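You operate a simulated robot arm through the tools that you are given. There is no shell and no other tool. Be economical: measure what you need, move in short steps, check, and stop when the job is done.

You are at the controls of a simulated two-armed robot. One attempt, no reset.

Task
Pick up the narrow carton from the top of the low platform with one hand, pass it to the other hand and put it on the lower shelf of the blue bench. Set down upright: narrow carton.

The check looks at the end state, three seconds after you hand in, the way a careful person would. Anything else that was tipped, shoved, dropped, spilled or broken makes it a failure.

Robot
Two 7-joint arms with two-finger grippers on one trunk, on a base that drives. Base frame: it is fixed to the floor where the robot stands at the start and does not move with it; the origin is under the middle of the robot, x ahead of it, y to its left, z up; the surface under the hand at the start is at about z = 500. Units: mm, degrees, N and s.
The left shoulder is at the start at [99, 216, 1091], the right one opposite. With the tool pointing down near the work surface each hand reaches from about 100 to 780 mm from the robot's upright axis, wherever it stands, measured 20 degrees to its own side. Places, roughly: lower shelf of the blue bench (80x24 cm) [-3380, -80, 460]. Payload 3.18 kg a hand.
The TCP of each hand is the grasp point between the finger pads, 30 mm short of the fingertips. In the tool frame z runs along the fingers and y along their closing line. Largest opening 144 mm; the body of the gripper starts 103 mm behind the TCP.
Orientation is that of the tool frame in the base frame, as [roll, pitch, yaw] about the fixed x, y, z axes, in that order (R = Rz(yaw) Ry(pitch) Rx(roll)). With the fingers straight down and closing along the base's y, the tool's x points along the base's -x, its y along +y and its z along -z.

Tools
- The arms move only by the tool play_rows. It takes "left_increments", "right_increments" or both (then of equal length, played together; a hand with none holds still); each is a list of rows, each a list of 7 numbers: the shift along the tool's x, y, z in units of 200 mm (1.0 is 200 mm), then the turn, a rotation vector about the tool's x, y, z in units of 45 degrees (1.0 is 45 degrees), then the finger opening in cm, from 0 to 14.4. In form: [[x, y, z, rx, ry, rz, grip], ...]. A call has 1 to 20 rows; each row is the pose to reach, as a shift and turn from the pose commanded when the call began, along the tool's axes at that moment. A call with a number of a shift or a turn outside -1 to 1 is refused whole. Each row takes 0.2 s and may step no farther than 50 mm and 8.6 degrees from the row before; otherwise, or with a gripper value out of range, the whole call is refused. A pose out of reach is approached as far as the arm can. The call stops where the force on the tool passes 40 N (or 10 N more than at its start, if that is more) or the arm is blocked; 0.2 s more then pass. The fingers move at their own pace and stop on an object; they squeeze with about 30 N. The grip force told is the motor's: it shows also when the fingers shut on nothing. Time passes only in rows, and 0.2 s behind the last, so rows that repeat a pose let the fingers close. The reply holds the time, the measured pose of the TCP, the force on the tool along the base axes, the opening and the grip force, in the units named above and with some noise, with the torque about the TCP (base axes, N m) and any sound that the robot's microphone picked up, and new pictures: "views" is both (left out), scene, wrist or none (wrist: the cameras of the hands that moved).
- Cameras (640 x 400 px; columns grow to the right, rows downward): "scene" is now at [186.1, 8.2, 1245.9]; the picture's right is [0.12, -0.99, 0.00], its down [-0.85, -0.10, -0.51] and it looks along [0.51, 0.06, -0.86] (base axes); focal length 250 px, centre (320, 200). "left" rides on the left gripper at [76, -16, -143] in its tool frame; the picture's right is [0.21, 0.98, 0.00], its down [-0.84, 0.18, -0.51] and it looks along [-0.50, 0.11, 0.86] (tool axes); focal length 218 px, centre (320, 200). "right" rides on the right gripper at [76, 16, -143] in its tool frame; the picture's right is [-0.21, 0.98, 0.00], its down [-0.84, -0.18, -0.51] and it looks along [-0.50, -0.11, 0.86] (tool axes); focal length 218 px, centre (320, 200). There is no depth. A picture from a camera that has moved, and an enlarged one, comes with that camera's place and axes in the base frame and with its lens.
- raise_lower(by): slides the trunk up (or, below 0, down) by that many mm; the arms and the scene camera ride with it, the base frame stays. It gives what a move gives, with no picture.
- steer(legs): drives the robot by 1 to 6 legs, each [ahead, left, turn to the left] in mm, mm and degrees, along the robot's own axes; the way and the turn of a leg run together, so that a leg with both is an arc; at most 1500 mm and 180 degrees a leg. The arms and the cameras ride along, it lands a little off, and it stops where it bumps. It gives what a move gives, and a new picture of the scene camera.
- head_to(pan, tilt): turns the head with the scene camera to pan (to the left, within 80 degrees either way) and tilt (down, from -29 to 69), counted from straight ahead of the robot. It gives what a move gives, and a new picture of the scene camera.
- inspect(camera, box): a new picture of the part [left, top, right, bottom] of that camera's present view, enlarged. It takes no simulated time.
- job_done(): hands the job in; it is judged then, once.

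Go step by step. Nothing tells you exact positions but the pictures and the camera data: compare them with the known pose of the tool, close in by small moves and look again before you grip or let go. The budget is 120 turns and 260 pictures, counting those below and the enlarged ones. Unless the task says otherwise, let go and move clear before handing in, and close with one line.

The tools are called after "Call:" as a command line: name --argument value ..., lists and objects as JSON in quotes. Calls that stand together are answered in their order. play_rows: Moves the arms, as the interface text tells. Its arguments: {"type":"object","properties":{"left_increments":{"type":"array","items":{"type":"array","items":{"type":"number"}}},"right_increments":{"type":"array","items":{"type":"array","items":{"type":"number"}}},"views":{"type":"string","enum":["both","scene","wrist","none"]}},"required":[]} The other tools are called the same way: raise_lower (by) slides the trunk up or down; steer (legs) drives the base; head_to (pan, tilt) turns the head that bears the scene camera; inspect (camera, box) takes an enlarged picture of a part of a camera's view; job_done () hands the job in.

At the start:

```text
time: 0.0
left_eef_pos: [567.9, 384.7, 826.1]
left_ee_rot: [179.9, -0.1, 180.0]
left_contact_force: [-0.2, -0.1, 0.4]
left_moment: [0.0, 0.0, 0.0]
left_finger_gap: 143.9
left_grip_force: 0.1
right_eef_pos: [561.9, -104.9, 772.3]
right_ee_rot: [179.9, 0.0, -180.0]
right_contact_force: [0.1, -0.6, -0.2]
right_moment: [0.02, -0.01, 0.0]
right_finger_gap: 143.9
right_grip_force: 0.1
trunk travel left (down, up): [-175.0, 194.0]
robot x, y, heading: [-2.1, -1.2, 0.1]
head pan, tilt: [6.8, 59.1]
```

scene: 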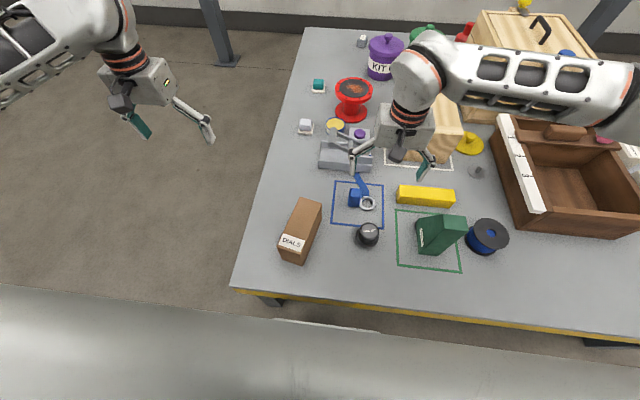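
right: 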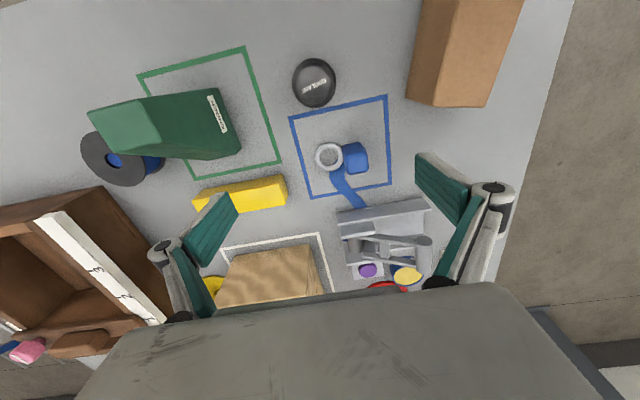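
left: 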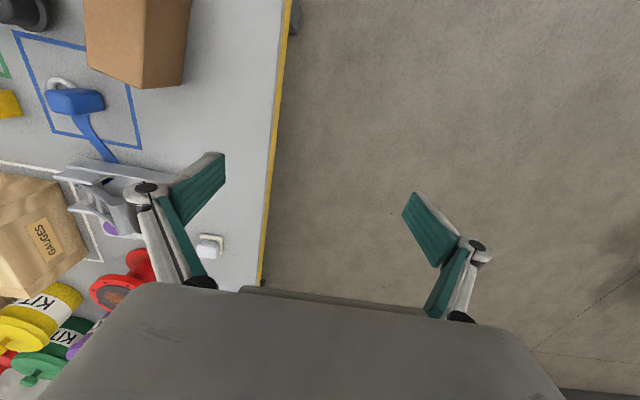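

I see a grey platform with several objects; the tall brown "DIALS" carton near the left front edge looks like the narrow carton. I'll enlarge to make sure and measure.

Call:
inspect --camera "scene" --box '[240, 160, 400, 280]'

Call:
inspect --camera "left" --box '[0, 0, 300, 190]'

Call:
inspect --camera "scene" --box '[380, 80, 540, 280]'

```text
3.33 times, centred on (320, 220) of scene
camera zoom: at [186.1, 8.2, 1245.9], right [0.12, -0.99, 0.0], down [-0.85, -0.1, -0.51], along [0.51, 0.06, -0.86], focal length 834 px, centre (320, 133)
```

zoom: 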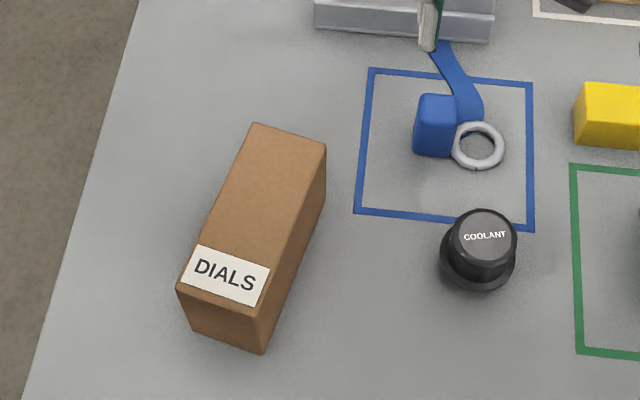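

```text
2.11 times, centred on (150, 95) of left
camera zoom: at [490.8, 367.7, 969.0], right [-0.21, 0.98, 0.0], down [0.84, 0.18, 0.51], along [0.5, 0.11, -0.86], focal length 460 px, centre (678, 421)
```

zoom: 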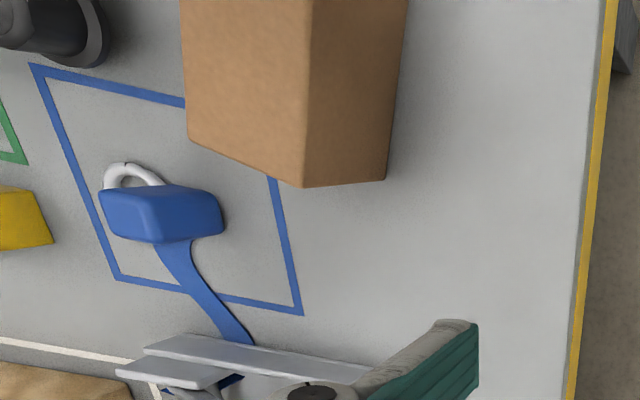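

```text
2.00 times, centred on (460, 180) of scene
camera zoom: at [186.1, 8.2, 1245.9], right [0.12, -0.99, 0.0], down [-0.85, -0.1, -0.51], along [0.51, 0.06, -0.86], focal length 501 px, centre (40, 240)
```

zoom: 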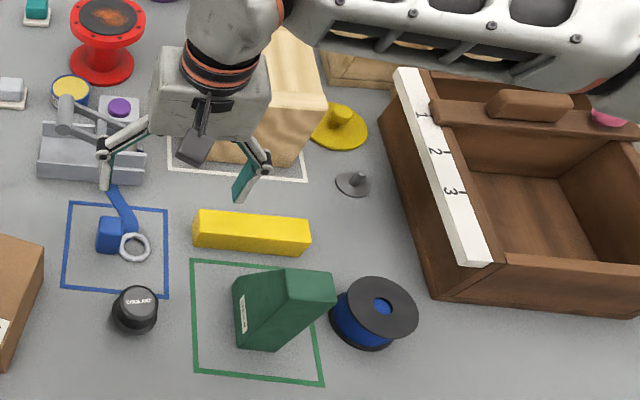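

The brown carton measures about 165 x 68 x 100 mm, at about x 400–570, y 48–150. I'll look closer at the other boxes before I decide that it is the one.

Call:
inspect --camera "right" --box '[70, 40, 270, 200]'

Call:
inspect --camera "scene" --box '[390, 190, 530, 280]'

Call:
head_to --pan -5 --tilt 40

```text
2.50 times, centred on (170, 120) of right
camera zoom: at [485.2, -87.2, 914.3], right [0.21, 0.98, 0.0], down [0.84, -0.18, 0.51], along [0.5, -0.11, -0.86], focal length 546 px, centre (695, 400)
```

zoom: 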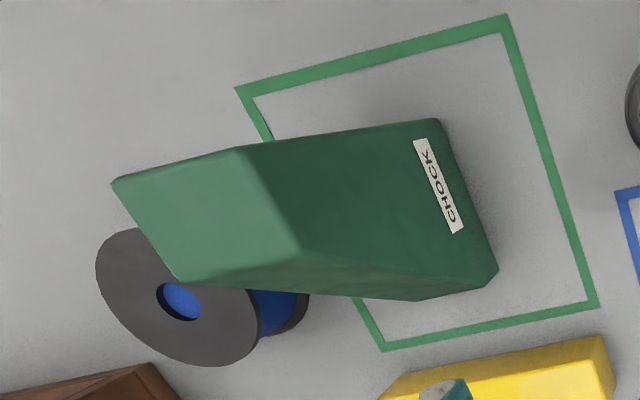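

```text
4.44 times, centred on (460, 235) of scene
camera zoom: at [186.1, 8.2, 1245.9], right [0.12, -0.99, 0.0], down [-0.85, -0.1, -0.51], along [0.51, 0.06, -0.86], focal length 1113 px, centre (-302, 44)
```

zoom: 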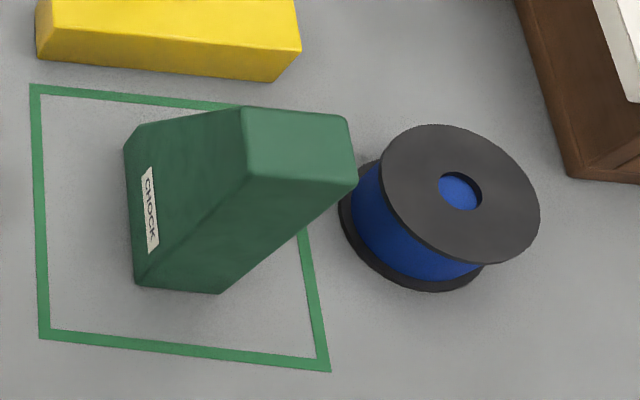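

```text
time: 0.8
left_eef_pos: [567.2, 385.1, 826.8]
left_ee_rot: [-180.0, -0.1, 180.0]
left_contact_force: [0.3, 0.1, -0.3]
left_moment: [0.01, 0.0, -0.02]
left_finger_gap: 144.2
left_grip_force: 0.1
right_eef_pos: [561.9, -105.2, 774.0]
right_ee_rot: [-180.0, 0.0, 179.9]
right_contact_force: [0.1, 0.3, 0.2]
right_moment: [-0.04, 0.01, 0.0]
right_finger_gap: 143.9
right_grip_force: 0.1
trunk travel left (down, up): [-175.0, 194.0]
robot x, y, heading: [-1.3, -0.8, 0.1]
head pan, tilt: [-5.0, 40.0]
camera scene: at [203.6, -7.2, 1271.5], right [-0.09, -1.0, 0.0], down [-0.64, 0.06, -0.77], along [0.76, -0.07, -0.64], focal length 250 px, centre (320, 200)
```

scene: 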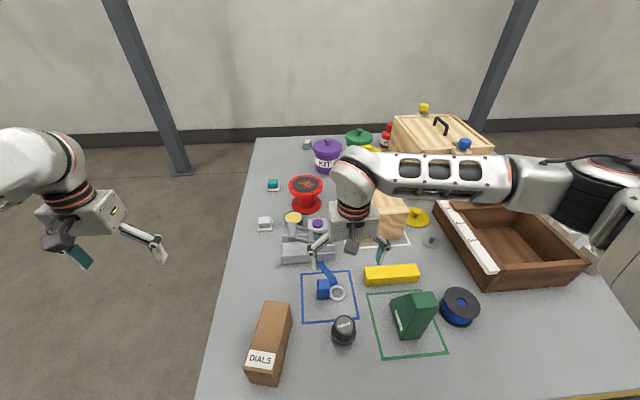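

The green one is a chock and the brown "DIALS" box is the narrow carton, standing at about (486, 100) with yaw about -12.5° and its top near z 600. I'll bring the left hand over towards it and move the right hand aside.

Call:
play_rows --left_increments '[[0.06, -0.2, 0, 0, 0, 0.06, 14.4], [0.12, -0.4, 0, 0, 0, 0.12, 14.4], [0.18, -0.6, 0, 0, 0, 0.18, 14.4], [0.24, -0.8, 0, 0, 0, 0.23, 14.4], [0.3, -1.0, 0, 0, 0, 0.278, 14.4], [0.3, -1.0, 0, 0, 0, 0.278, 14.4]]' --right_increments '[[0, -0.15, -0.1, 0, 0, 0, 14.4], [0, -0.3, -0.2, 0, 0, 0, 14.4], [0, -0.45, -0.3, 0, 0, 0, 14.4], [0, -0.6, -0.4, 0, 0, 0, 14.4], [0, -0.75, -0.5, 0, 0, 0, 14.4], [0, -0.75, -0.5, 0, 0, 0, 14.4]]' --views "none"

```text
time: 2.2
left_eef_pos: [504.8, 186.3, 826.7]
left_ee_rot: [179.9, -0.1, 167.6]
left_contact_force: [0.7, -0.4, -0.1]
left_moment: [0.04, -0.03, -0.02]
left_finger_gap: 144.1
left_grip_force: 0.1
right_eef_pos: [557.4, -253.6, 869.6]
right_ee_rot: [-179.9, 0.0, 180.0]
right_contact_force: [0.1, 0.1, 0.4]
right_moment: [0.02, 0.01, 0.0]
right_finger_gap: 144.0
right_grip_force: 0.0
trunk travel left (down, up): [-175.0, 194.0]
robot x, y, heading: [-3.2, -0.4, 0.0]
head pan, tilt: [-5.0, 40.0]
```

Next I move above the carton at about z 727.

Call:
play_rows --left_increments '[[0, -0.15, 0.13, 0, 0, 0, 14.4], [0, -0.3, 0.26, 0, 0, 0, 14.4], [0, -0.44, 0.39, 0, 0, 0, 14.4], [0, -0.44, 0.5, 0, 0, 0, 14.4], [0, -0.44, 0.5, 0, 0, 0, 14.4]]'

```text
time: 3.4
left_eef_pos: [487.1, 98.8, 729.0]
left_ee_rot: [179.9, 0.1, 167.5]
left_contact_force: [0.2, 0.4, -0.9]
left_moment: [-0.01, 0.0, -0.02]
left_finger_gap: 144.1
left_grip_force: 0.1
right_eef_pos: [557.5, -254.6, 871.6]
right_ee_rot: [-180.0, 0.0, 179.9]
right_contact_force: [-0.5, -0.7, -0.1]
right_moment: [-0.03, 0.01, 0.05]
right_finger_gap: 143.7
right_grip_force: 0.2
trunk travel left (down, up): [-175.0, 194.0]
robot x, y, heading: [-4.3, -1.1, -0.0]
head pan, tilt: [-5.0, 40.0]
camera scene: at [203.5, -7.3, 1271.7], right [-0.09, -1.0, 0.0], down [-0.64, 0.06, -0.77], along [0.76, -0.07, -0.64], focal length 250 px, centre (320, 200)
camera left: at [408.3, 98.7, 871.8], right [0.01, 1.0, 0.0], down [0.86, -0.01, 0.51], along [0.51, 0.0, -0.86], focal length 218 px, centre (320, 200)
```

scene: 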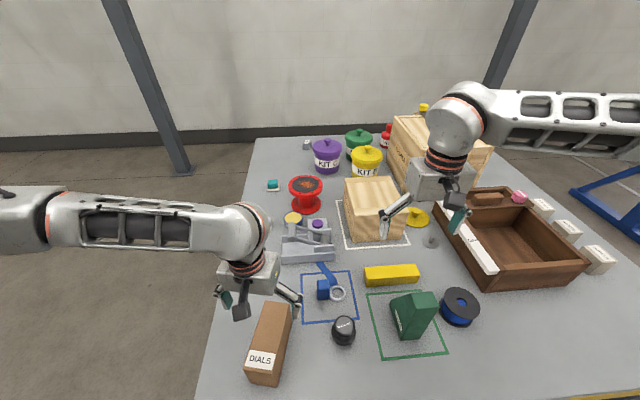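
left: 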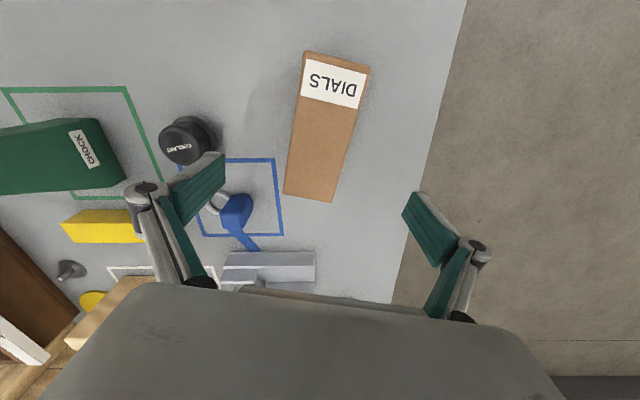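

The carton's top corners, seen from the wrist camera, confirm its centre at about (482, 100), yaw -12.5° and width 68. I descend and straddle it.

Call:
play_rows --left_increments '[[0.025, 0.005, 0.2, 0, 0, 0, 14.4], [0.025, 0.005, 0.4, 0, 0, 0, 14.4], [0.025, 0.005, 0.6, 0, 0, 0, 14.4], [0.025, 0.005, 0.75, 0, 0, 0, 14.4], [0.025, 0.005, 0.85, 0, 0, 0, 14.4], [0.025, 0.005, 0.85, 0, 0, 0, 14.4]]'

```text
time: 4.8
left_eef_pos: [486.9, 101.6, 555.9]
left_ee_rot: [180.0, 0.1, 167.6]
left_contact_force: [-0.6, 0.2, 0.3]
left_moment: [0.03, -0.01, -0.01]
left_finger_gap: 144.3
left_grip_force: 0.1
right_eef_pos: [556.8, -253.9, 871.3]
right_ee_rot: [180.0, 0.0, -180.0]
right_contact_force: [-0.3, -0.4, -0.4]
right_moment: [0.0, -0.02, 0.04]
right_finger_gap: 143.8
right_grip_force: 0.0
trunk travel left (down, up): [-175.0, 194.0]
robot x, y, heading: [1.2, 4.3, 0.2]
head pan, tilt: [-5.0, 40.0]
camera scene: at [203.4, -7.2, 1271.7], right [-0.09, -1.0, 0.0], down [-0.64, 0.06, -0.77], along [0.76, -0.07, -0.64], focal length 250 px, centre (320, 200)
camera left: at [407.8, 101.3, 699.2], right [0.01, 1.0, 0.0], down [0.86, -0.01, 0.51], along [0.51, 0.0, -0.86], focal length 218 px, centre (320, 200)
```

scene: 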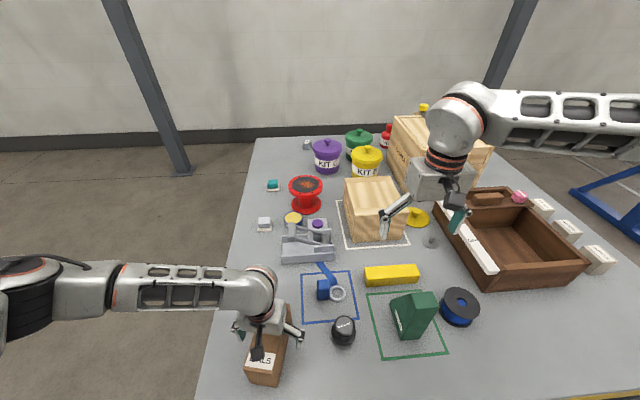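
left: 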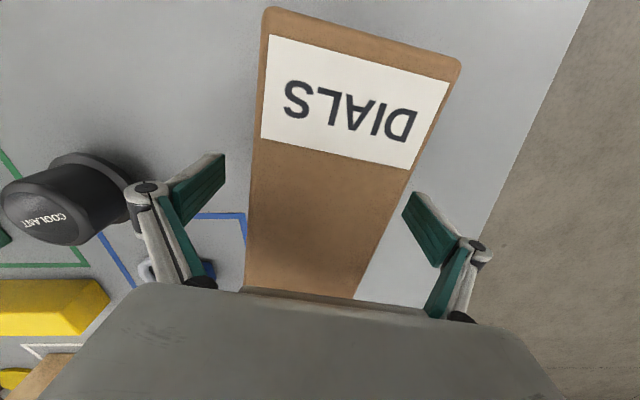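

Fingers straddle the carton. Close the left hand.

Call:
play_rows --left_increments '[[0, 0, 0, 0, 0, 0, 9], [0, 0, 0, 0, 0, 0, 7.5], [0, 0, 0, 0, 0, 0, 5], [0, 0, 0, 0, 0, 0, 5], [0, 0, 0, 0, 0, 0, 5], [0, 0, 0, 0, 0, 0, 5]]' --views "wrist"

```text
time: 6.2
left_eef_pos: [486.7, 100.7, 556.4]
left_ee_rot: [-180.0, 0.0, 167.5]
left_contact_force: [-0.5, -1.4, 3.5]
left_moment: [-0.37, 0.23, 0.03]
left_finger_gap: 71.4
left_grip_force: 29.4
right_eef_pos: [557.5, -254.1, 871.3]
right_ee_rot: [180.0, 0.0, -180.0]
right_contact_force: [0.0, -0.5, 0.1]
right_moment: [0.0, 0.01, 0.0]
right_finger_gap: 144.1
right_grip_force: 0.0
trunk travel left (down, up): [-175.0, 194.0]
robot x, y, heading: [1.1, -1.1, -0.5]
head pan, tilt: [-5.0, 40.0]
camera left: at [407.7, 101.1, 699.5], right [0.01, 1.0, 0.0], down [0.86, -0.01, 0.51], along [0.51, 0.0, -0.86], focal length 218 px, centre (320, 200)
```

left: 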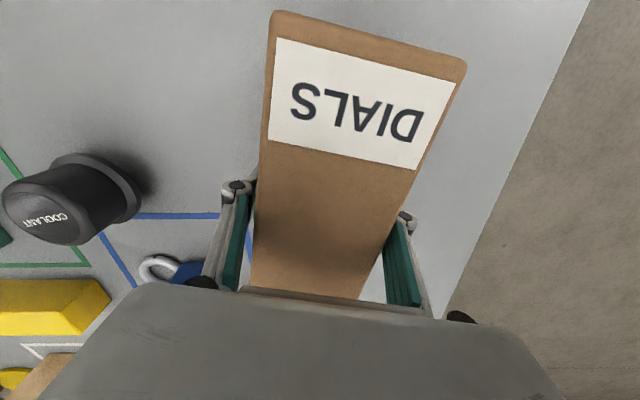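

Gripped at a 71 mm gap. Lift slowly and check the load.

Call:
play_rows --left_increments '[[0, 0, -0.08, 0, 0, 0, 5], [0, 0, -0.2, 0, 0, 0, 5], [0, 0, -0.4, 0, 0, 0, 5], [0, 0, -0.6, 0, 0, 0, 5], [0, 0, -0.75, 0, 0, 0, 5], [0, 0, -0.75, 0, 0, 0, 5]]'

```text
time: 7.6
left_eef_pos: [485.2, 99.3, 704.4]
left_ee_rot: [180.0, 0.0, 167.6]
left_contact_force: [0.3, -0.3, -3.9]
left_moment: [0.03, -0.04, -0.02]
left_finger_gap: 71.4
left_grip_force: 30.6
right_eef_pos: [558.3, -252.7, 870.1]
right_ee_rot: [-180.0, -0.1, 180.0]
right_contact_force: [0.2, 0.5, 0.5]
right_moment: [0.01, -0.01, 0.01]
right_finger_gap: 144.0
right_grip_force: 0.1
trunk travel left (down, up): [-175.0, 194.0]
robot x, y, heading: [-3.5, 3.3, 0.3]
head pan, tilt: [-5.0, 40.0]
camera scene: at [204.2, -7.1, 1271.4], right [-0.09, -1.0, 0.0], down [-0.64, 0.06, -0.77], along [0.76, -0.07, -0.64], focal length 250 px, centre (320, 200)
camera left: at [406.4, 100.0, 847.4], right [0.01, 1.0, 0.0], down [0.86, -0.01, 0.51], along [0.51, 0.0, -0.86], focal length 218 px, centre (320, 200)
```

scene: 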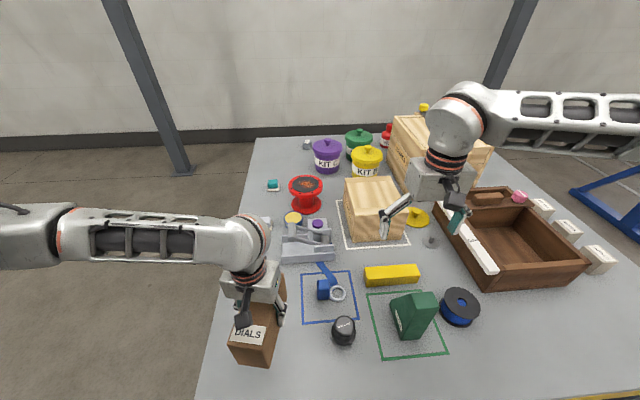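
left: 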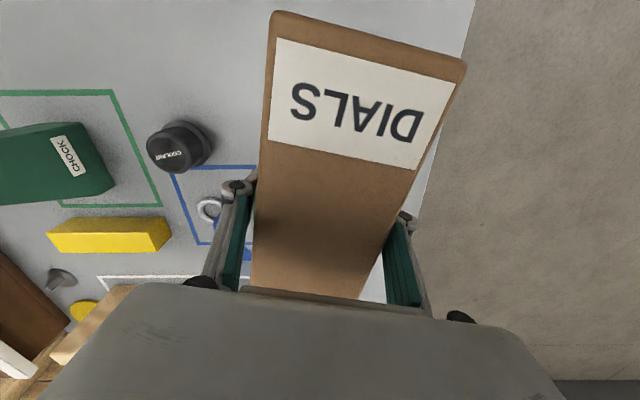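

The carton hangs level at about 0.4 kg. Back away from the platform.

Call:
steer --legs '[[-800, 0, 0]]'

Call:
head_to --pan 80 --tilt 20

Call:
head_to --pan -80 --tilt 20

```text
time: 9.6
left_eef_pos: [288.1, 94.0, 701.9]
left_ee_rot: [-179.9, -0.3, 167.1]
left_contact_force: [-0.2, 0.1, -4.7]
left_moment: [-0.02, 0.0, 0.02]
left_finger_gap: 71.5
left_grip_force: 29.7
right_eef_pos: [361.3, -258.7, 870.6]
right_ee_rot: [179.8, 0.0, 179.8]
right_contact_force: [0.5, 0.0, -0.3]
right_moment: [0.01, 0.06, 0.01]
right_finger_gap: 144.1
right_grip_force: 0.0
trunk travel left (down, up): [-175.0, 194.0]
robot x, y, heading: [-196.7, -0.7, -0.2]
head pan, tilt: [-5.0, 40.0]
stopped in leg 1: the robot was blocked; the commanded pose is now the measured one
camera scene: at [10.6, -10.9, 1271.1], right [-0.09, -1.0, 0.0], down [-0.64, 0.06, -0.77], along [0.76, -0.07, -0.64], focal length 250 px, centre (320, 200)
```

scene: 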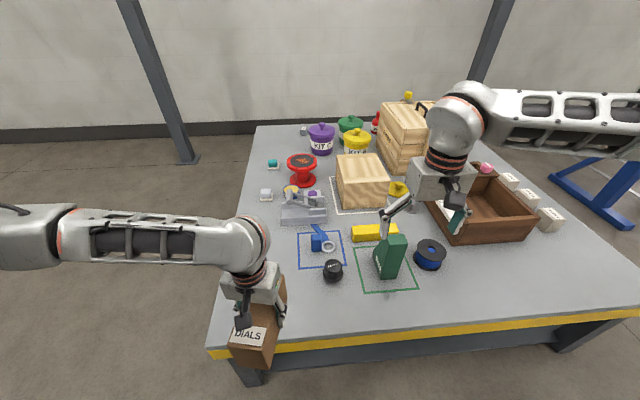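

```text
time: 11.2
left_eef_pos: [288.4, 93.6, 704.5]
left_ee_rot: [-180.0, -0.3, 167.1]
left_contact_force: [-1.0, 0.1, -3.7]
left_moment: [-0.02, -0.04, -0.03]
left_finger_gap: 71.6
left_grip_force: 29.4
right_eef_pos: [359.7, -258.5, 872.0]
right_ee_rot: [179.9, 0.1, 179.6]
right_contact_force: [-0.5, 0.3, 0.0]
right_moment: [0.0, -0.01, -0.01]
right_finger_gap: 143.9
right_grip_force: 0.1
trunk travel left (down, up): [-175.0, 194.0]
robot x, y, heading: [-196.4, -2.7, -0.3]
head pan, tilt: [80.0, 20.0]
camera scene: at [-59.1, 88.9, 1303.0], right [0.98, -0.18, 0.0], down [-0.06, -0.34, -0.94], along [0.17, 0.92, -0.34], focal length 250 px, centre (320, 200)
```

scene: 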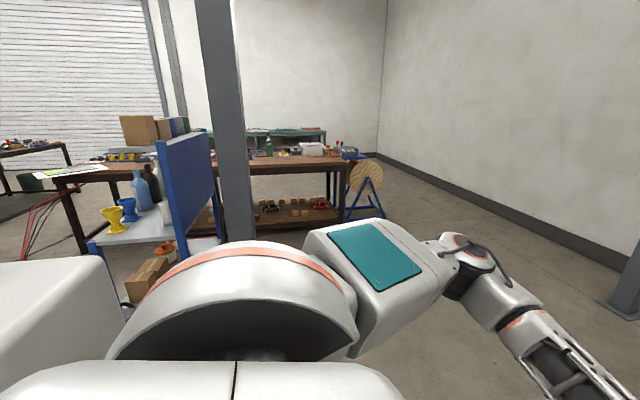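

```text
time: 13.6
left_eef_pos: [287.6, 93.9, 703.8]
left_ee_rot: [-179.9, -0.3, 167.1]
left_contact_force: [0.1, 0.0, -4.3]
left_moment: [0.02, -0.01, 0.0]
left_finger_gap: 71.3
left_grip_force: 30.3
right_eef_pos: [360.4, -259.3, 872.4]
right_ee_rot: [179.8, 0.1, 179.8]
right_contact_force: [0.3, -0.1, 0.2]
right_moment: [0.01, -0.02, 0.0]
right_finger_gap: 143.9
right_grip_force: 0.1
trunk travel left (down, up): [-175.0, 194.0]
robot x, y, heading: [-192.5, -5.9, -0.3]
head pan, tilt: [-80.0, 20.0]
camera scene: at [-60.1, -94.5, 1303.0], right [-0.99, -0.17, 0.0], down [-0.06, 0.34, -0.94], along [0.16, -0.93, -0.34], focal length 250 px, centre (320, 200)
```

scene: 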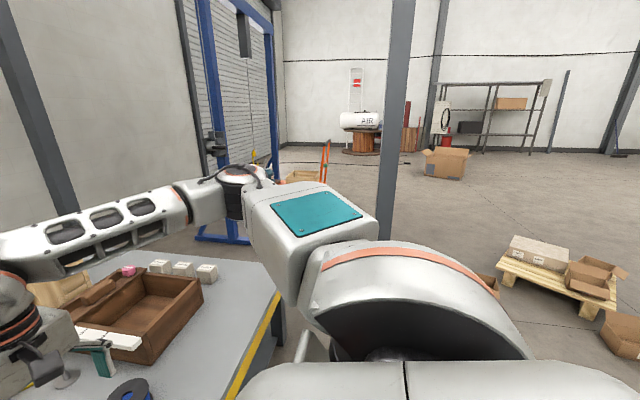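

Something behind blocked the drive, and I can't see it yet. I'll go ahead a little and turn left to look behind.

Call:
head_to --pan 80 --tilt 45

Call:
steer --legs '[[120, 0, 0], [0, 0, 30]]'

```text
time: 16.1
left_eef_pos: [288.7, 94.1, 704.0]
left_ee_rot: [-179.8, -0.2, 167.1]
left_contact_force: [1.3, -0.4, -3.9]
left_moment: [-0.02, -0.03, -0.02]
left_finger_gap: 71.5
left_grip_force: 29.6
right_eef_pos: [360.7, -259.3, 872.0]
right_ee_rot: [179.9, 0.1, 179.7]
right_contact_force: [-0.3, -0.1, 0.0]
right_moment: [0.0, 0.0, 0.03]
right_finger_gap: 144.0
right_grip_force: 0.1
trunk travel left (down, up): [-175.0, 194.0]
robot x, y, heading: [-195.9, -5.3, -0.2]
head pan, tilt: [80.0, 45.0]
camera scene: at [-61.3, 77.3, 1264.3], right [0.98, -0.18, 0.0], down [-0.13, -0.7, -0.71], along [0.13, 0.7, -0.71], focal length 250 px, centre (320, 200)
```

scene: 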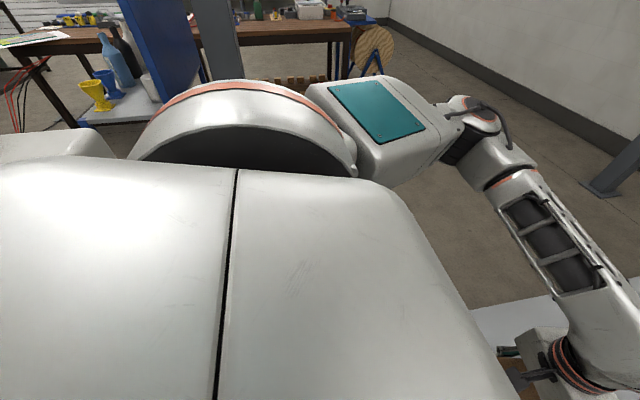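

```text
time: 18.8
left_eef_pos: [291.8, 324.2, 703.1]
left_ee_rot: [180.0, -0.1, -162.6]
left_contact_force: [0.6, 0.3, -3.3]
left_moment: [-0.06, -0.02, -0.01]
left_finger_gap: 71.6
left_grip_force: 30.3
right_eef_pos: [533.7, 56.8, 871.6]
right_ee_rot: [180.0, 0.1, -149.9]
right_contact_force: [-0.3, -0.8, -0.1]
right_moment: [0.0, 0.01, 0.01]
right_finger_gap: 144.0
right_grip_force: 0.2
trunk travel left (down, up): [-175.0, 194.0]
robot x, y, heading: [-80.4, -1.4, 29.8]
head pan, tilt: [80.0, 45.0]
camera scene: at [-1.3, 133.3, 1264.3], right [0.94, 0.34, 0.0], down [0.24, -0.66, -0.71], along [-0.24, 0.66, -0.71], focal length 250 px, centre (320, 200)
```

scene: 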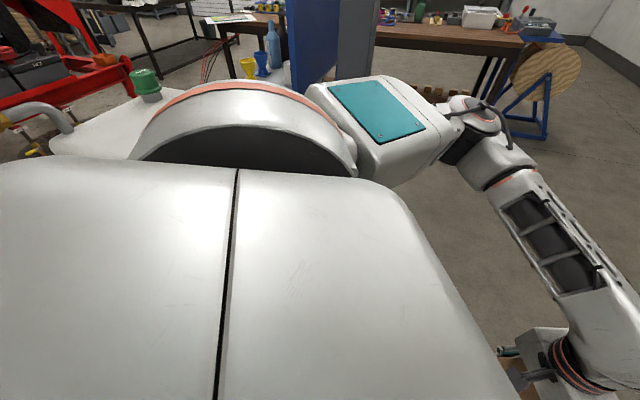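

The view opens; turn further left and look more level.

Call:
steer --legs '[[0, 0, 35]]'

Call:
head_to --pan 78 --tilt 22

```text
time: 20.9
left_eef_pos: [41.8, 474.2, 704.1]
left_ee_rot: [-179.9, -0.3, -128.0]
left_contact_force: [-0.2, -0.5, -4.9]
left_moment: [-0.01, -0.06, 0.02]
left_finger_gap: 71.5
left_grip_force: 29.8
right_eef_pos: [393.0, 391.0, 872.1]
right_ee_rot: [179.9, 0.0, -115.5]
right_contact_force: [0.2, -0.4, 0.2]
right_moment: [-0.02, -0.02, 0.03]
right_finger_gap: 144.1
right_grip_force: 0.1
trunk travel left (down, up): [-175.0, 194.0]
robot x, y, heading: [-77.7, -1.9, 64.3]
head pan, tilt: [80.0, 45.0]
camera scene: at [-91.3, 151.7, 1264.3], right [0.58, 0.81, 0.0], down [0.58, -0.41, -0.71], along [-0.58, 0.41, -0.71], focal length 250 px, centre (320, 200)
```

scene: 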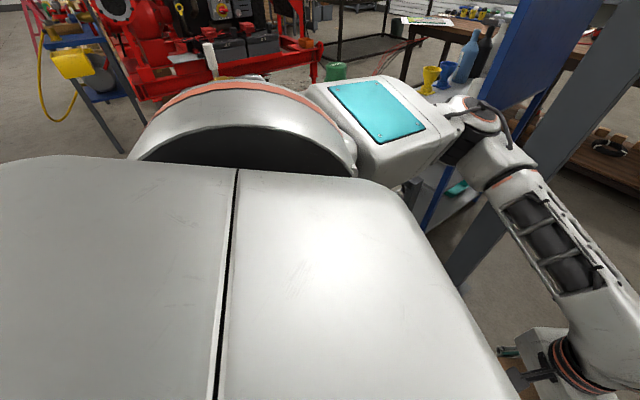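

```text
time: 21.7
left_eef_pos: [42.1, 476.1, 703.9]
left_ee_rot: [-179.9, -0.2, -128.1]
left_contact_force: [-0.1, -0.2, -4.2]
left_moment: [0.02, 0.0, 0.02]
left_finger_gap: 71.5
left_grip_force: 30.1
right_eef_pos: [393.6, 389.6, 872.3]
right_ee_rot: [179.9, 0.1, -115.5]
right_contact_force: [-0.3, 0.1, -1.1]
right_moment: [0.03, 0.01, 0.03]
right_finger_gap: 143.8
right_grip_force: 0.0
trunk travel left (down, up): [-175.0, 194.0]
robot x, y, heading: [-78.0, -3.0, 64.4]
head pan, tilt: [78.0, 22.0]
camera scene: at [-98.5, 160.8, 1299.7], right [0.61, 0.79, 0.0], down [0.3, -0.23, -0.93], along [-0.74, 0.56, -0.38], focal length 250 px, centre (320, 200)
```

scene: 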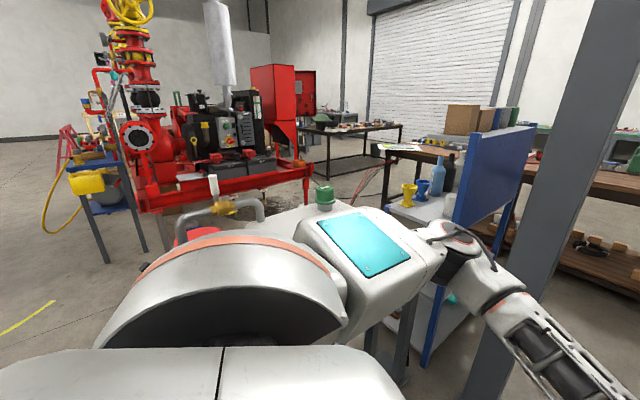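

A white bench stands directly behind the robot, with a green jar at its left end, and a column and cart are on the left. I'll check the right side, lifting the trunk first so that nothing on the platform is touched.

Call:
raise_lower --by 150

Call:
steer --legs '[[0, 0, -64], [0, 0, -60]]'

Call:
head_to --pan -75 --tilt 22

```text
time: 23.5
left_eef_pos: [42.3, 475.9, 854.0]
left_ee_rot: [-180.0, -0.2, -128.2]
left_contact_force: [-0.2, -0.1, -4.4]
left_moment: [-0.01, -0.02, 0.0]
left_finger_gap: 71.4
left_grip_force: 29.9
right_eef_pos: [393.1, 391.3, 1021.5]
right_ee_rot: [180.0, 0.0, -115.5]
right_contact_force: [-0.1, -0.9, -0.1]
right_moment: [-0.02, -0.04, 0.0]
right_finger_gap: 144.0
right_grip_force: 0.1
trunk travel left (down, up): [-325.0, 44.0]
robot x, y, heading: [-77.3, -4.8, 64.6]
head pan, tilt: [78.0, 22.0]
```

```text
time: 29.3
left_eef_pos: [261.5, -361.8, 853.7]
left_ee_rot: [-179.9, -0.2, 109.0]
left_contact_force: [-0.5, -0.2, -4.0]
left_moment: [-0.01, 0.0, -0.01]
left_finger_gap: 71.6
left_grip_force: 30.3
right_eef_pos: [0.4, -611.4, 1021.3]
right_ee_rot: [179.8, 0.2, 121.8]
right_contact_force: [0.1, -0.1, 0.1]
right_moment: [0.0, 0.01, 0.0]
right_finger_gap: 144.1
right_grip_force: 0.1
trunk travel left (down, up): [-325.0, 44.0]
robot x, y, heading: [-78.6, -2.4, -58.4]
head pan, tilt: [78.0, 22.0]
camera scene: at [32.8, -5.9, 1455.6], right [0.34, -0.94, 0.0], down [-0.35, -0.13, -0.93], along [0.87, 0.31, -0.37], focal length 250 px, centre (320, 200)
```

scene: 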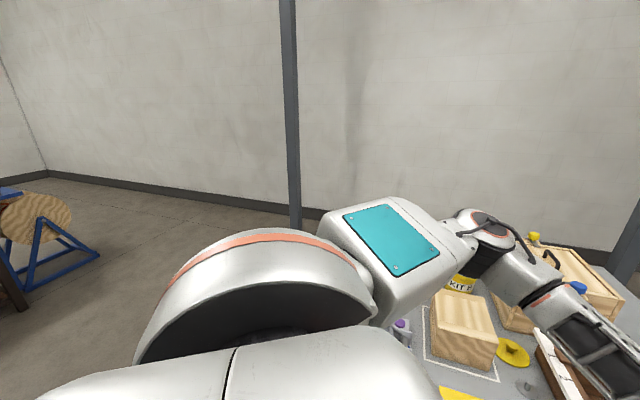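

```text
time: 31.7
left_eef_pos: [259.9, -361.1, 854.1]
left_ee_rot: [-179.9, -0.1, 109.1]
left_contact_force: [1.1, 0.2, -2.9]
left_moment: [-0.02, -0.02, -0.01]
left_finger_gap: 71.5
left_grip_force: 29.9
right_eef_pos: [1.3, -610.7, 1022.1]
right_ee_rot: [179.8, 0.2, 121.8]
right_contact_force: [-0.5, 0.5, 0.0]
right_moment: [0.01, 0.02, 0.02]
right_finger_gap: 143.9
right_grip_force: 0.1
trunk travel left (down, up): [-325.0, 44.0]
robot x, y, heading: [-78.1, -5.6, -58.2]
head pan, tilt: [-75.0, 22.0]
camera scene: at [-117.9, -104.8, 1455.6], right [-0.73, 0.68, 0.0], down [0.26, 0.27, -0.93], along [-0.64, -0.68, -0.37], focal length 250 px, centre (320, 200)
```

scene: 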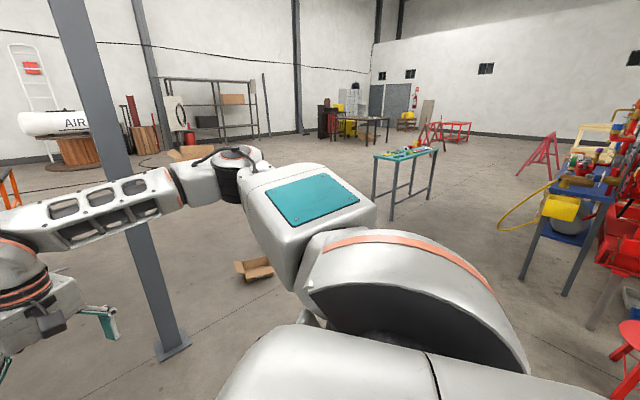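

The right side is open except a column at about (-214, -1580). Zoom towards the blue bench.

Call:
inspect --camera "scene" --box '[480, 90, 640, 310]'

```text
1.82 times, centred on (560, 200) of scene
camera zoom: at [-117.9, -104.8, 1455.6], right [-0.73, 0.68, 0.0], down [0.26, 0.27, -0.93], along [-0.64, -0.68, -0.37], focal length 455 px, centre (-116, 200)
```

zoom: 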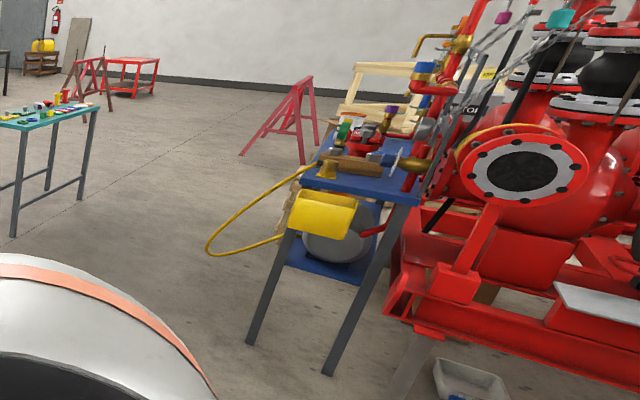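

The bench with the blue top and a blue lower shelf, next to the red machine, matches the given place. I'll turn to face -y, advance along the gap and look again.

Call:
steer --legs '[[0, 0, -32], [450, 0, 0], [0, 0, -60]]'

Call:
head_to --pan -40 --tilt 25

```text
time: 38.5
left_eef_pos: [-430.7, -792.1, 853.8]
left_ee_rot: [-179.9, -0.2, 20.2]
left_contact_force: [-0.8, 0.5, -3.5]
left_moment: [-0.01, -0.01, -0.04]
left_finger_gap: 71.6
left_grip_force: 29.8
right_eef_pos: [-682.8, -537.7, 1022.9]
right_ee_rot: [179.9, 0.1, 32.7]
right_contact_force: [0.4, 0.0, 0.8]
right_moment: [-0.04, 0.01, 0.0]
right_finger_gap: 144.0
right_grip_force: 0.0
trunk travel left (down, up): [-325.0, 44.0]
robot x, y, heading: [-74.5, -448.1, -147.1]
head pan, tilt: [-75.0, 22.0]
camera scene: at [-179.5, -408.2, 1455.6], right [0.67, 0.74, 0.0], down [0.28, -0.25, -0.93], along [-0.69, 0.62, -0.37], focal length 250 px, centre (320, 200)
```

scene: 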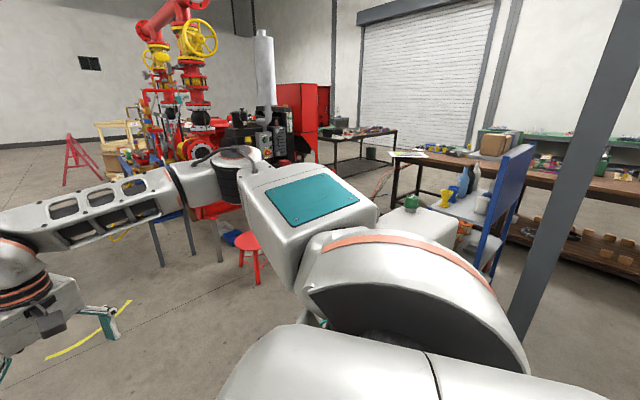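

```text
time: 39.5
left_eef_pos: [-430.6, -794.4, 854.1]
left_ee_rot: [-179.9, -0.1, 20.2]
left_contact_force: [0.0, -0.3, -3.2]
left_moment: [-0.02, 0.04, 0.02]
left_finger_gap: 71.6
left_grip_force: 30.1
right_eef_pos: [-683.5, -537.7, 1022.3]
right_ee_rot: [179.9, 0.1, 32.9]
right_contact_force: [-1.7, 0.0, 0.5]
right_moment: [0.02, -0.01, 0.02]
right_finger_gap: 143.7
right_grip_force: 0.1
trunk travel left (down, up): [-325.0, 44.0]
robot x, y, heading: [-77.4, -452.5, -147.0]
head pan, tilt: [-40.0, 25.0]
camera scene: at [-202.1, -459.2, 1450.8], right [0.13, 0.99, 0.0], down [0.42, -0.05, -0.91], along [-0.9, 0.11, -0.42], focal length 250 px, centre (320, 200)
```

scene: 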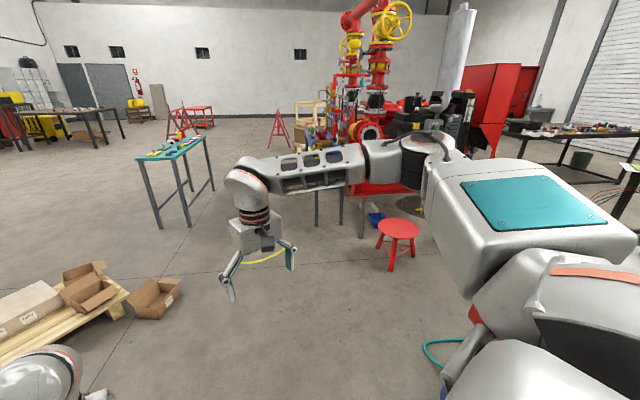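

The way ahead (-x) is clear; the red stool is to the right at y of about 420. I turn to face -x and drive closer.

Call:
steer --legs '[[0, 0, -33], [1300, 0, 0]]'

Call:
head_to --pan -15 --tilt 30

```text
time: 47.4
left_eef_pos: [-1822.0, -577.4, 853.5]
left_ee_rot: [-179.9, -0.2, -11.2]
left_contact_force: [-0.6, 0.0, -3.9]
left_moment: [0.01, 0.09, -0.02]
left_finger_gap: 71.5
left_grip_force: 29.8
right_eef_pos: [-1904.9, -226.7, 1022.0]
right_ee_rot: [-180.0, 0.1, 1.4]
right_contact_force: [0.3, -0.1, 0.3]
right_moment: [0.0, -0.01, -0.01]
right_finger_gap: 143.9
right_grip_force: 0.1
trunk travel left (down, up): [-325.0, 44.0]
robot x, y, heading: [-1339.9, -466.9, -178.8]
head pan, tilt: [-40.0, 25.0]
camera scene: at [-1452.9, -410.5, 1450.8], right [0.62, 0.78, 0.0], down [0.33, -0.26, -0.91], along [-0.71, 0.57, -0.42], focal length 250 px, centre (320, 200)
```

scene: 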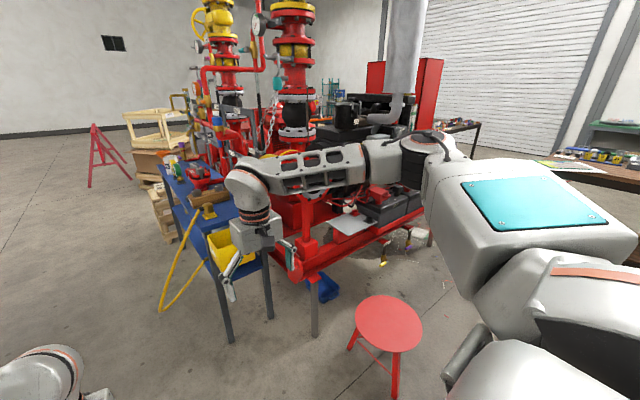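

```text
time: 48.3
left_eef_pos: [-1821.6, -577.8, 854.3]
left_ee_rot: [-179.9, -0.3, -11.2]
left_contact_force: [0.3, 0.2, -3.7]
left_moment: [0.05, 0.0, -0.01]
left_finger_gap: 71.8
left_grip_force: 29.8
right_eef_pos: [-1904.4, -226.9, 1021.7]
right_ee_rot: [179.9, 0.1, 1.4]
right_contact_force: [0.7, 1.3, 0.0]
right_moment: [0.0, -0.02, 0.04]
right_finger_gap: 144.1
right_grip_force: 0.0
trunk travel left (down, up): [-325.0, 44.0]
robot x, y, heading: [-1337.9, -468.1, -178.5]
head pan, tilt: [-15.0, 30.0]
camera scene: at [-1468.6, -446.6, 1442.8], right [0.24, 0.97, 0.0], down [0.49, -0.12, -0.87], along [-0.84, 0.2, -0.5], focal length 250 px, centre (320, 200)
```

scene: 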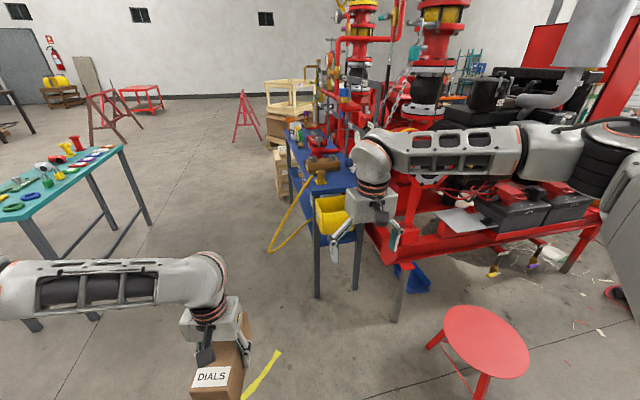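

The bench runs along x, with its near legs at x of about -2650 and its open side facing -y. I'll move to the -y side, turn to face the bench and look at the shelf.

Call:
steer --legs '[[650, 480, 0], [0, 0, -90]]'

Call:
head_to --pan 45 --tilt 30

```text
time: 56.8
left_eef_pos: [-2131.9, -510.0, 854.6]
left_ee_rot: [-179.9, -0.2, -96.4]
left_contact_force: [0.8, 0.0, -4.1]
left_moment: [0.06, 0.03, -0.01]
left_finger_gap: 71.3
left_grip_force: 30.1
right_eef_pos: [-1789.5, -398.2, 1022.5]
right_ee_rot: [179.9, 0.1, -83.8]
right_contact_force: [-0.7, -0.3, -0.3]
right_moment: [-0.03, 0.02, -0.01]
right_finger_gap: 144.1
right_grip_force: 0.1
trunk travel left (down, up): [-325.0, 44.0]
robot x, y, heading: [-1983.8, -983.1, 96.3]
head pan, tilt: [-15.0, 30.0]
camera scene: at [-1971.3, -849.6, 1442.8], right [0.99, -0.15, 0.0], down [-0.08, -0.49, -0.87], along [0.13, 0.86, -0.5], focal length 250 px, centre (320, 200)
```

scene: 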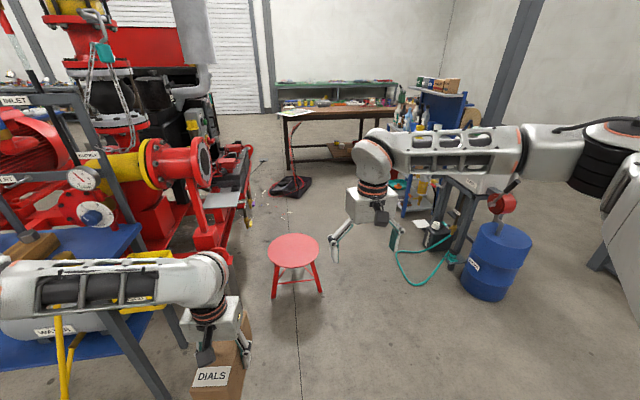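

```text
time: 58.1
left_eef_pos: [-2132.0, -510.7, 854.4]
left_ee_rot: [-179.9, -0.2, -96.5]
left_contact_force: [-0.9, -0.8, -4.5]
left_moment: [0.0, -0.02, -0.02]
left_finger_gap: 71.4
left_grip_force: 29.9
right_eef_pos: [-1788.2, -398.3, 1023.7]
right_ee_rot: [179.9, 0.1, -83.8]
right_contact_force: [-0.3, -0.7, -0.5]
right_moment: [0.03, 0.01, -0.02]
right_finger_gap: 144.1
right_grip_force: 0.0
trunk travel left (down, up): [-325.0, 44.0]
robot x, y, heading: [-1981.0, -980.6, 96.6]
head pan, tilt: [45.0, 30.0]
camera scene: at [-2055.8, -882.2, 1442.8], right [0.63, 0.78, 0.0], down [0.39, -0.31, -0.87], along [-0.67, 0.54, -0.5], focal length 250 px, centre (320, 200)
```

scene: 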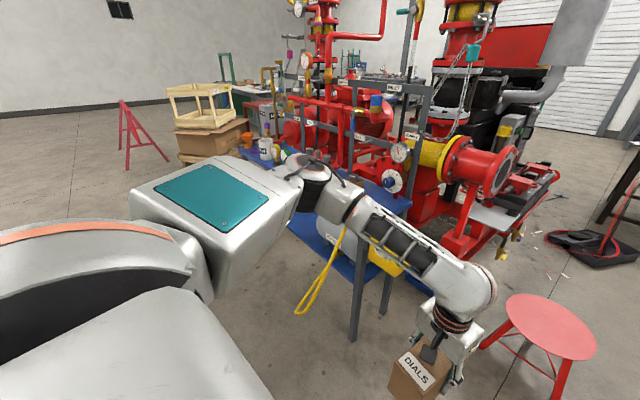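

I see the bench with a blue lower shelf and a grey tank on it. I slide left along the bench for a straight view.

Call:
steer --legs '[[0, 0, -6.5], [-40, 900, 0]]'

Call:
head_to --pan 20 --tilt 42

```text
time: 66.9
left_eef_pos: [-2977.6, -528.5, 853.7]
left_ee_rot: [-179.8, -0.1, -103.1]
left_contact_force: [1.0, 0.1, -4.6]
left_moment: [-0.01, -0.01, 0.03]
left_finger_gap: 71.4
left_grip_force: 29.8
right_eef_pos: [-2624.5, -455.2, 1021.9]
right_ee_rot: [179.9, 0.1, -90.4]
right_contact_force: [0.2, -0.4, -0.1]
right_moment: [0.05, -0.01, -0.02]
right_finger_gap: 144.1
right_grip_force: 0.0
trunk travel left (down, up): [-325.0, 44.0]
robot x, y, heading: [-2883.6, -1011.1, 89.5]
head pan, tilt: [45.0, 30.0]
camera scene: at [-2944.9, -907.0, 1442.8], right [0.71, 0.7, 0.0], down [0.35, -0.36, -0.87], along [-0.61, 0.62, -0.5], focal length 250 px, centre (320, 200)
```

scene: 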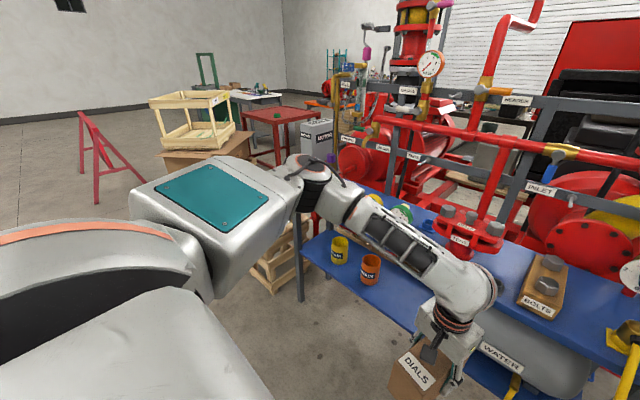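

```text
time: 67.8
left_eef_pos: [-2978.5, -528.3, 854.3]
left_ee_rot: [-179.9, -0.1, -103.1]
left_contact_force: [0.1, 0.0, -4.1]
left_moment: [0.02, -0.02, 0.04]
left_finger_gap: 71.4
left_grip_force: 30.5
right_eef_pos: [-2624.4, -456.7, 1023.4]
right_ee_rot: [179.9, 0.0, -90.4]
right_contact_force: [1.0, -1.0, 0.8]
right_moment: [-0.01, -0.02, 0.0]
right_finger_gap: 144.1
right_grip_force: 0.2
trunk travel left (down, up): [-325.0, 44.0]
robot x, y, heading: [-2883.9, -1014.1, 89.8]
head pan, tilt: [20.0, 42.0]
camera scene: at [-2909.4, -892.7, 1424.5], right [0.94, 0.34, 0.0], down [0.22, -0.63, -0.74], along [-0.25, 0.7, -0.67], focal length 250 px, centre (320, 200)
```

scene: 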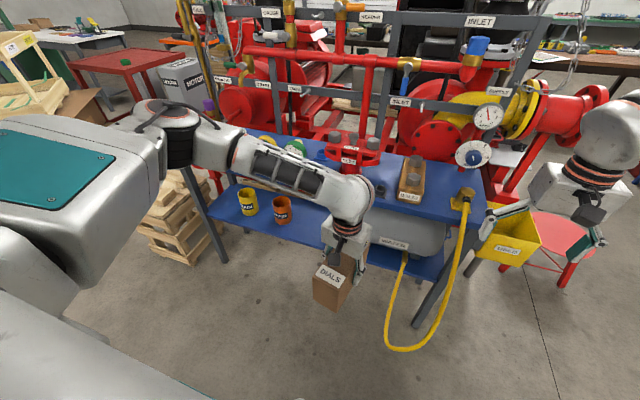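

The lower shelf is visible: two cans at the left, the tank at the right and a free stretch between them. I zoom in to measure.

Call:
inspect --camera "scene" --box '[180, 130, 500, 330]'

```text
2.00 times, centred on (340, 230) of scene
camera zoom: at [-2909.4, -892.7, 1424.5], right [0.94, 0.34, 0.0], down [0.22, -0.63, -0.74], along [-0.25, 0.7, -0.67], focal length 501 px, centre (280, 140)
```

zoom: 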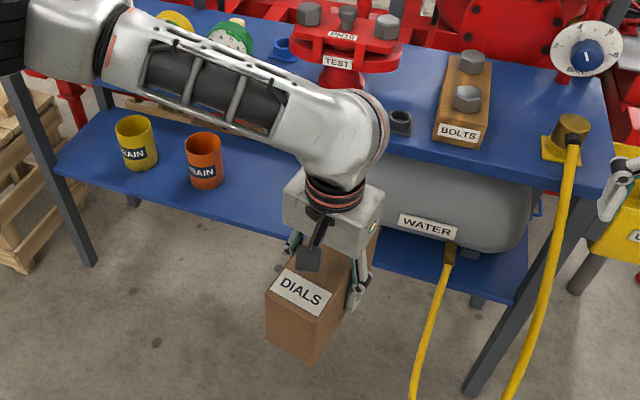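

The lower shelf's front edge is at y≈-200 and z≈460. The space between the orange can (ends x≈-3335) and the tank (starts x≈-2980) is free, with about 280 mm headroom. I'll hand over here: left straightens and presents the carton, right tips its fingers forward.

Call:
play_rows --left_increments '[[-0.1, -0.03, 0, 0, 0, -0.05, 5], [-0.2, -0.06, 0, 0, 0, -0.1, 5], [-0.3, -0.09, 0, 0, 0, -0.15, 5], [-0.42, -0.11, 0, 0, 0, -0.2, 5], [-0.53, -0.14, 0, 0, 0, -0.25, 5], [-0.63, -0.16, 0, 0, 0, -0.287, 5], [-0.63, -0.16, 0, 0, 0, -0.287, 5]]' --right_increments '[[0.05, 0, 0.07, 0, -0.17, 0, 14.4], [0.1, 0, 0.14, 0, -0.34, 0, 14.4], [0.15, 0, 0.21, 0, -0.51, 0, 14.4], [0.2, 0, 0.28, 0, -0.68, 0, 14.4], [0.25, 0, 0.36, 0, -0.85, 0, 14.4], [0.3, 0, 0.43, 0, -1.0, 0, 14.4], [0.3, 0, 0.43, 0, -1.0, 0, 14.4]]' --views "scene"

```text
time: 69.4
left_eef_pos: [-2917.5, -412.7, 850.7]
left_ee_rot: [-179.8, -0.3, -90.2]
left_contact_force: [-0.4, 0.4, -4.8]
left_moment: [0.03, 0.01, 0.03]
left_finger_gap: 71.4
left_grip_force: 29.9
right_eef_pos: [-2642.6, -489.8, 973.2]
right_ee_rot: [-179.7, 41.3, -90.5]
right_contact_force: [-1.0, -0.3, -0.1]
right_moment: [0.0, -0.01, 0.02]
right_finger_gap: 144.2
right_grip_force: 0.0
right hand out of reach, approached as far as the arm can: row 5, 6, 7
trunk travel left (down, up): [-325.0, 44.0]
robot x, y, heading: [-2882.7, -1014.2, 89.3]
head pan, tilt: [20.0, 42.0]
camera scene: at [-2908.5, -892.1, 1424.4], right [0.94, 0.33, 0.0], down [0.22, -0.63, -0.74], along [-0.25, 0.7, -0.67], focal length 250 px, centre (320, 200)
```

scene: 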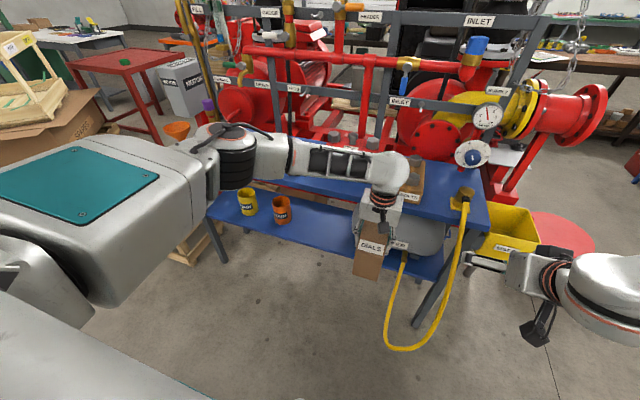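

The right hand is folded too close to its shoulder. I lower it and move it forward, then pitch further.

Call:
play_rows --right_increments '[[0.08, 0, 0.17, 0, 0, 0, 14.4], [0.17, 0, 0.34, 0, 0, 0, 14.4], [0.25, 0, 0.51, 0, -0.1, 0, 14.4], [0.25, 0, 0.51, 0, -0.25, 0, 14.4], [0.25, 0, 0.51, 0, -0.4, 0, 14.4], [0.25, 0, 0.51, 0, -0.4, 0, 14.4]]' --views "none"

```text
time: 70.8
left_eef_pos: [-2917.6, -413.5, 852.0]
left_ee_rot: [179.9, -0.4, -90.2]
left_contact_force: [0.9, -0.3, -3.9]
left_moment: [0.01, 0.14, -0.04]
left_finger_gap: 71.8
left_grip_force: 30.1
right_eef_pos: [-2730.5, -396.7, 950.7]
right_ee_rot: [-176.4, 51.7, -90.9]
right_contact_force: [0.1, 0.2, -0.2]
right_moment: [0.03, 0.07, 0.13]
right_finger_gap: 144.1
right_grip_force: 0.1
right hand out of reach, approached as far as the arm can: row 1, 2, 3, 4, 5, 6
trunk travel left (down, up): [-325.0, 44.0]
robot x, y, heading: [-2881.7, -1012.7, 89.4]
head pan, tilt: [20.0, 42.0]
```

The arm hit a joint limit and drifted sideways. Let me look at its configuration.

Call:
head_to --pan -15 --tilt 42

```text
time: 71.8
left_eef_pos: [-2918.9, -412.4, 852.1]
left_ee_rot: [-180.0, -0.2, -90.1]
left_contact_force: [0.6, -0.1, -3.4]
left_moment: [0.02, 0.01, 0.0]
left_finger_gap: 71.5
left_grip_force: 30.1
right_eef_pos: [-2732.4, -396.0, 950.4]
right_ee_rot: [-176.1, 51.6, -90.6]
right_contact_force: [0.3, 0.6, 0.0]
right_moment: [-0.03, 0.0, -0.01]
right_finger_gap: 144.1
right_grip_force: 0.1
trunk travel left (down, up): [-325.0, 44.0]
robot x, y, heading: [-2882.1, -1013.8, 89.6]
head pan, tilt: [-15.0, 42.0]
camera scene: at [-2858.9, -890.7, 1424.5], right [0.96, -0.27, 0.0], down [-0.18, -0.65, -0.74], along [0.2, 0.72, -0.67], focal length 250 px, centre (320, 200)
```

scene: 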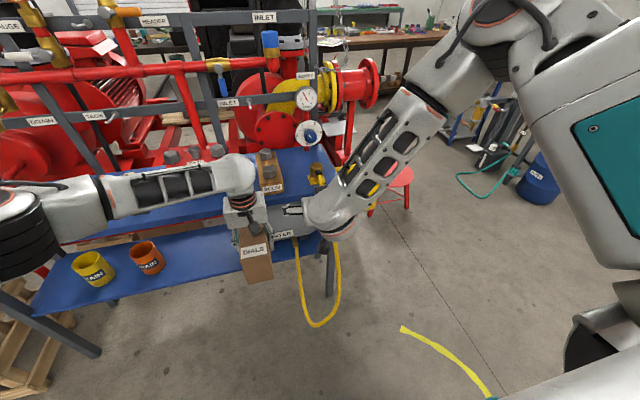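

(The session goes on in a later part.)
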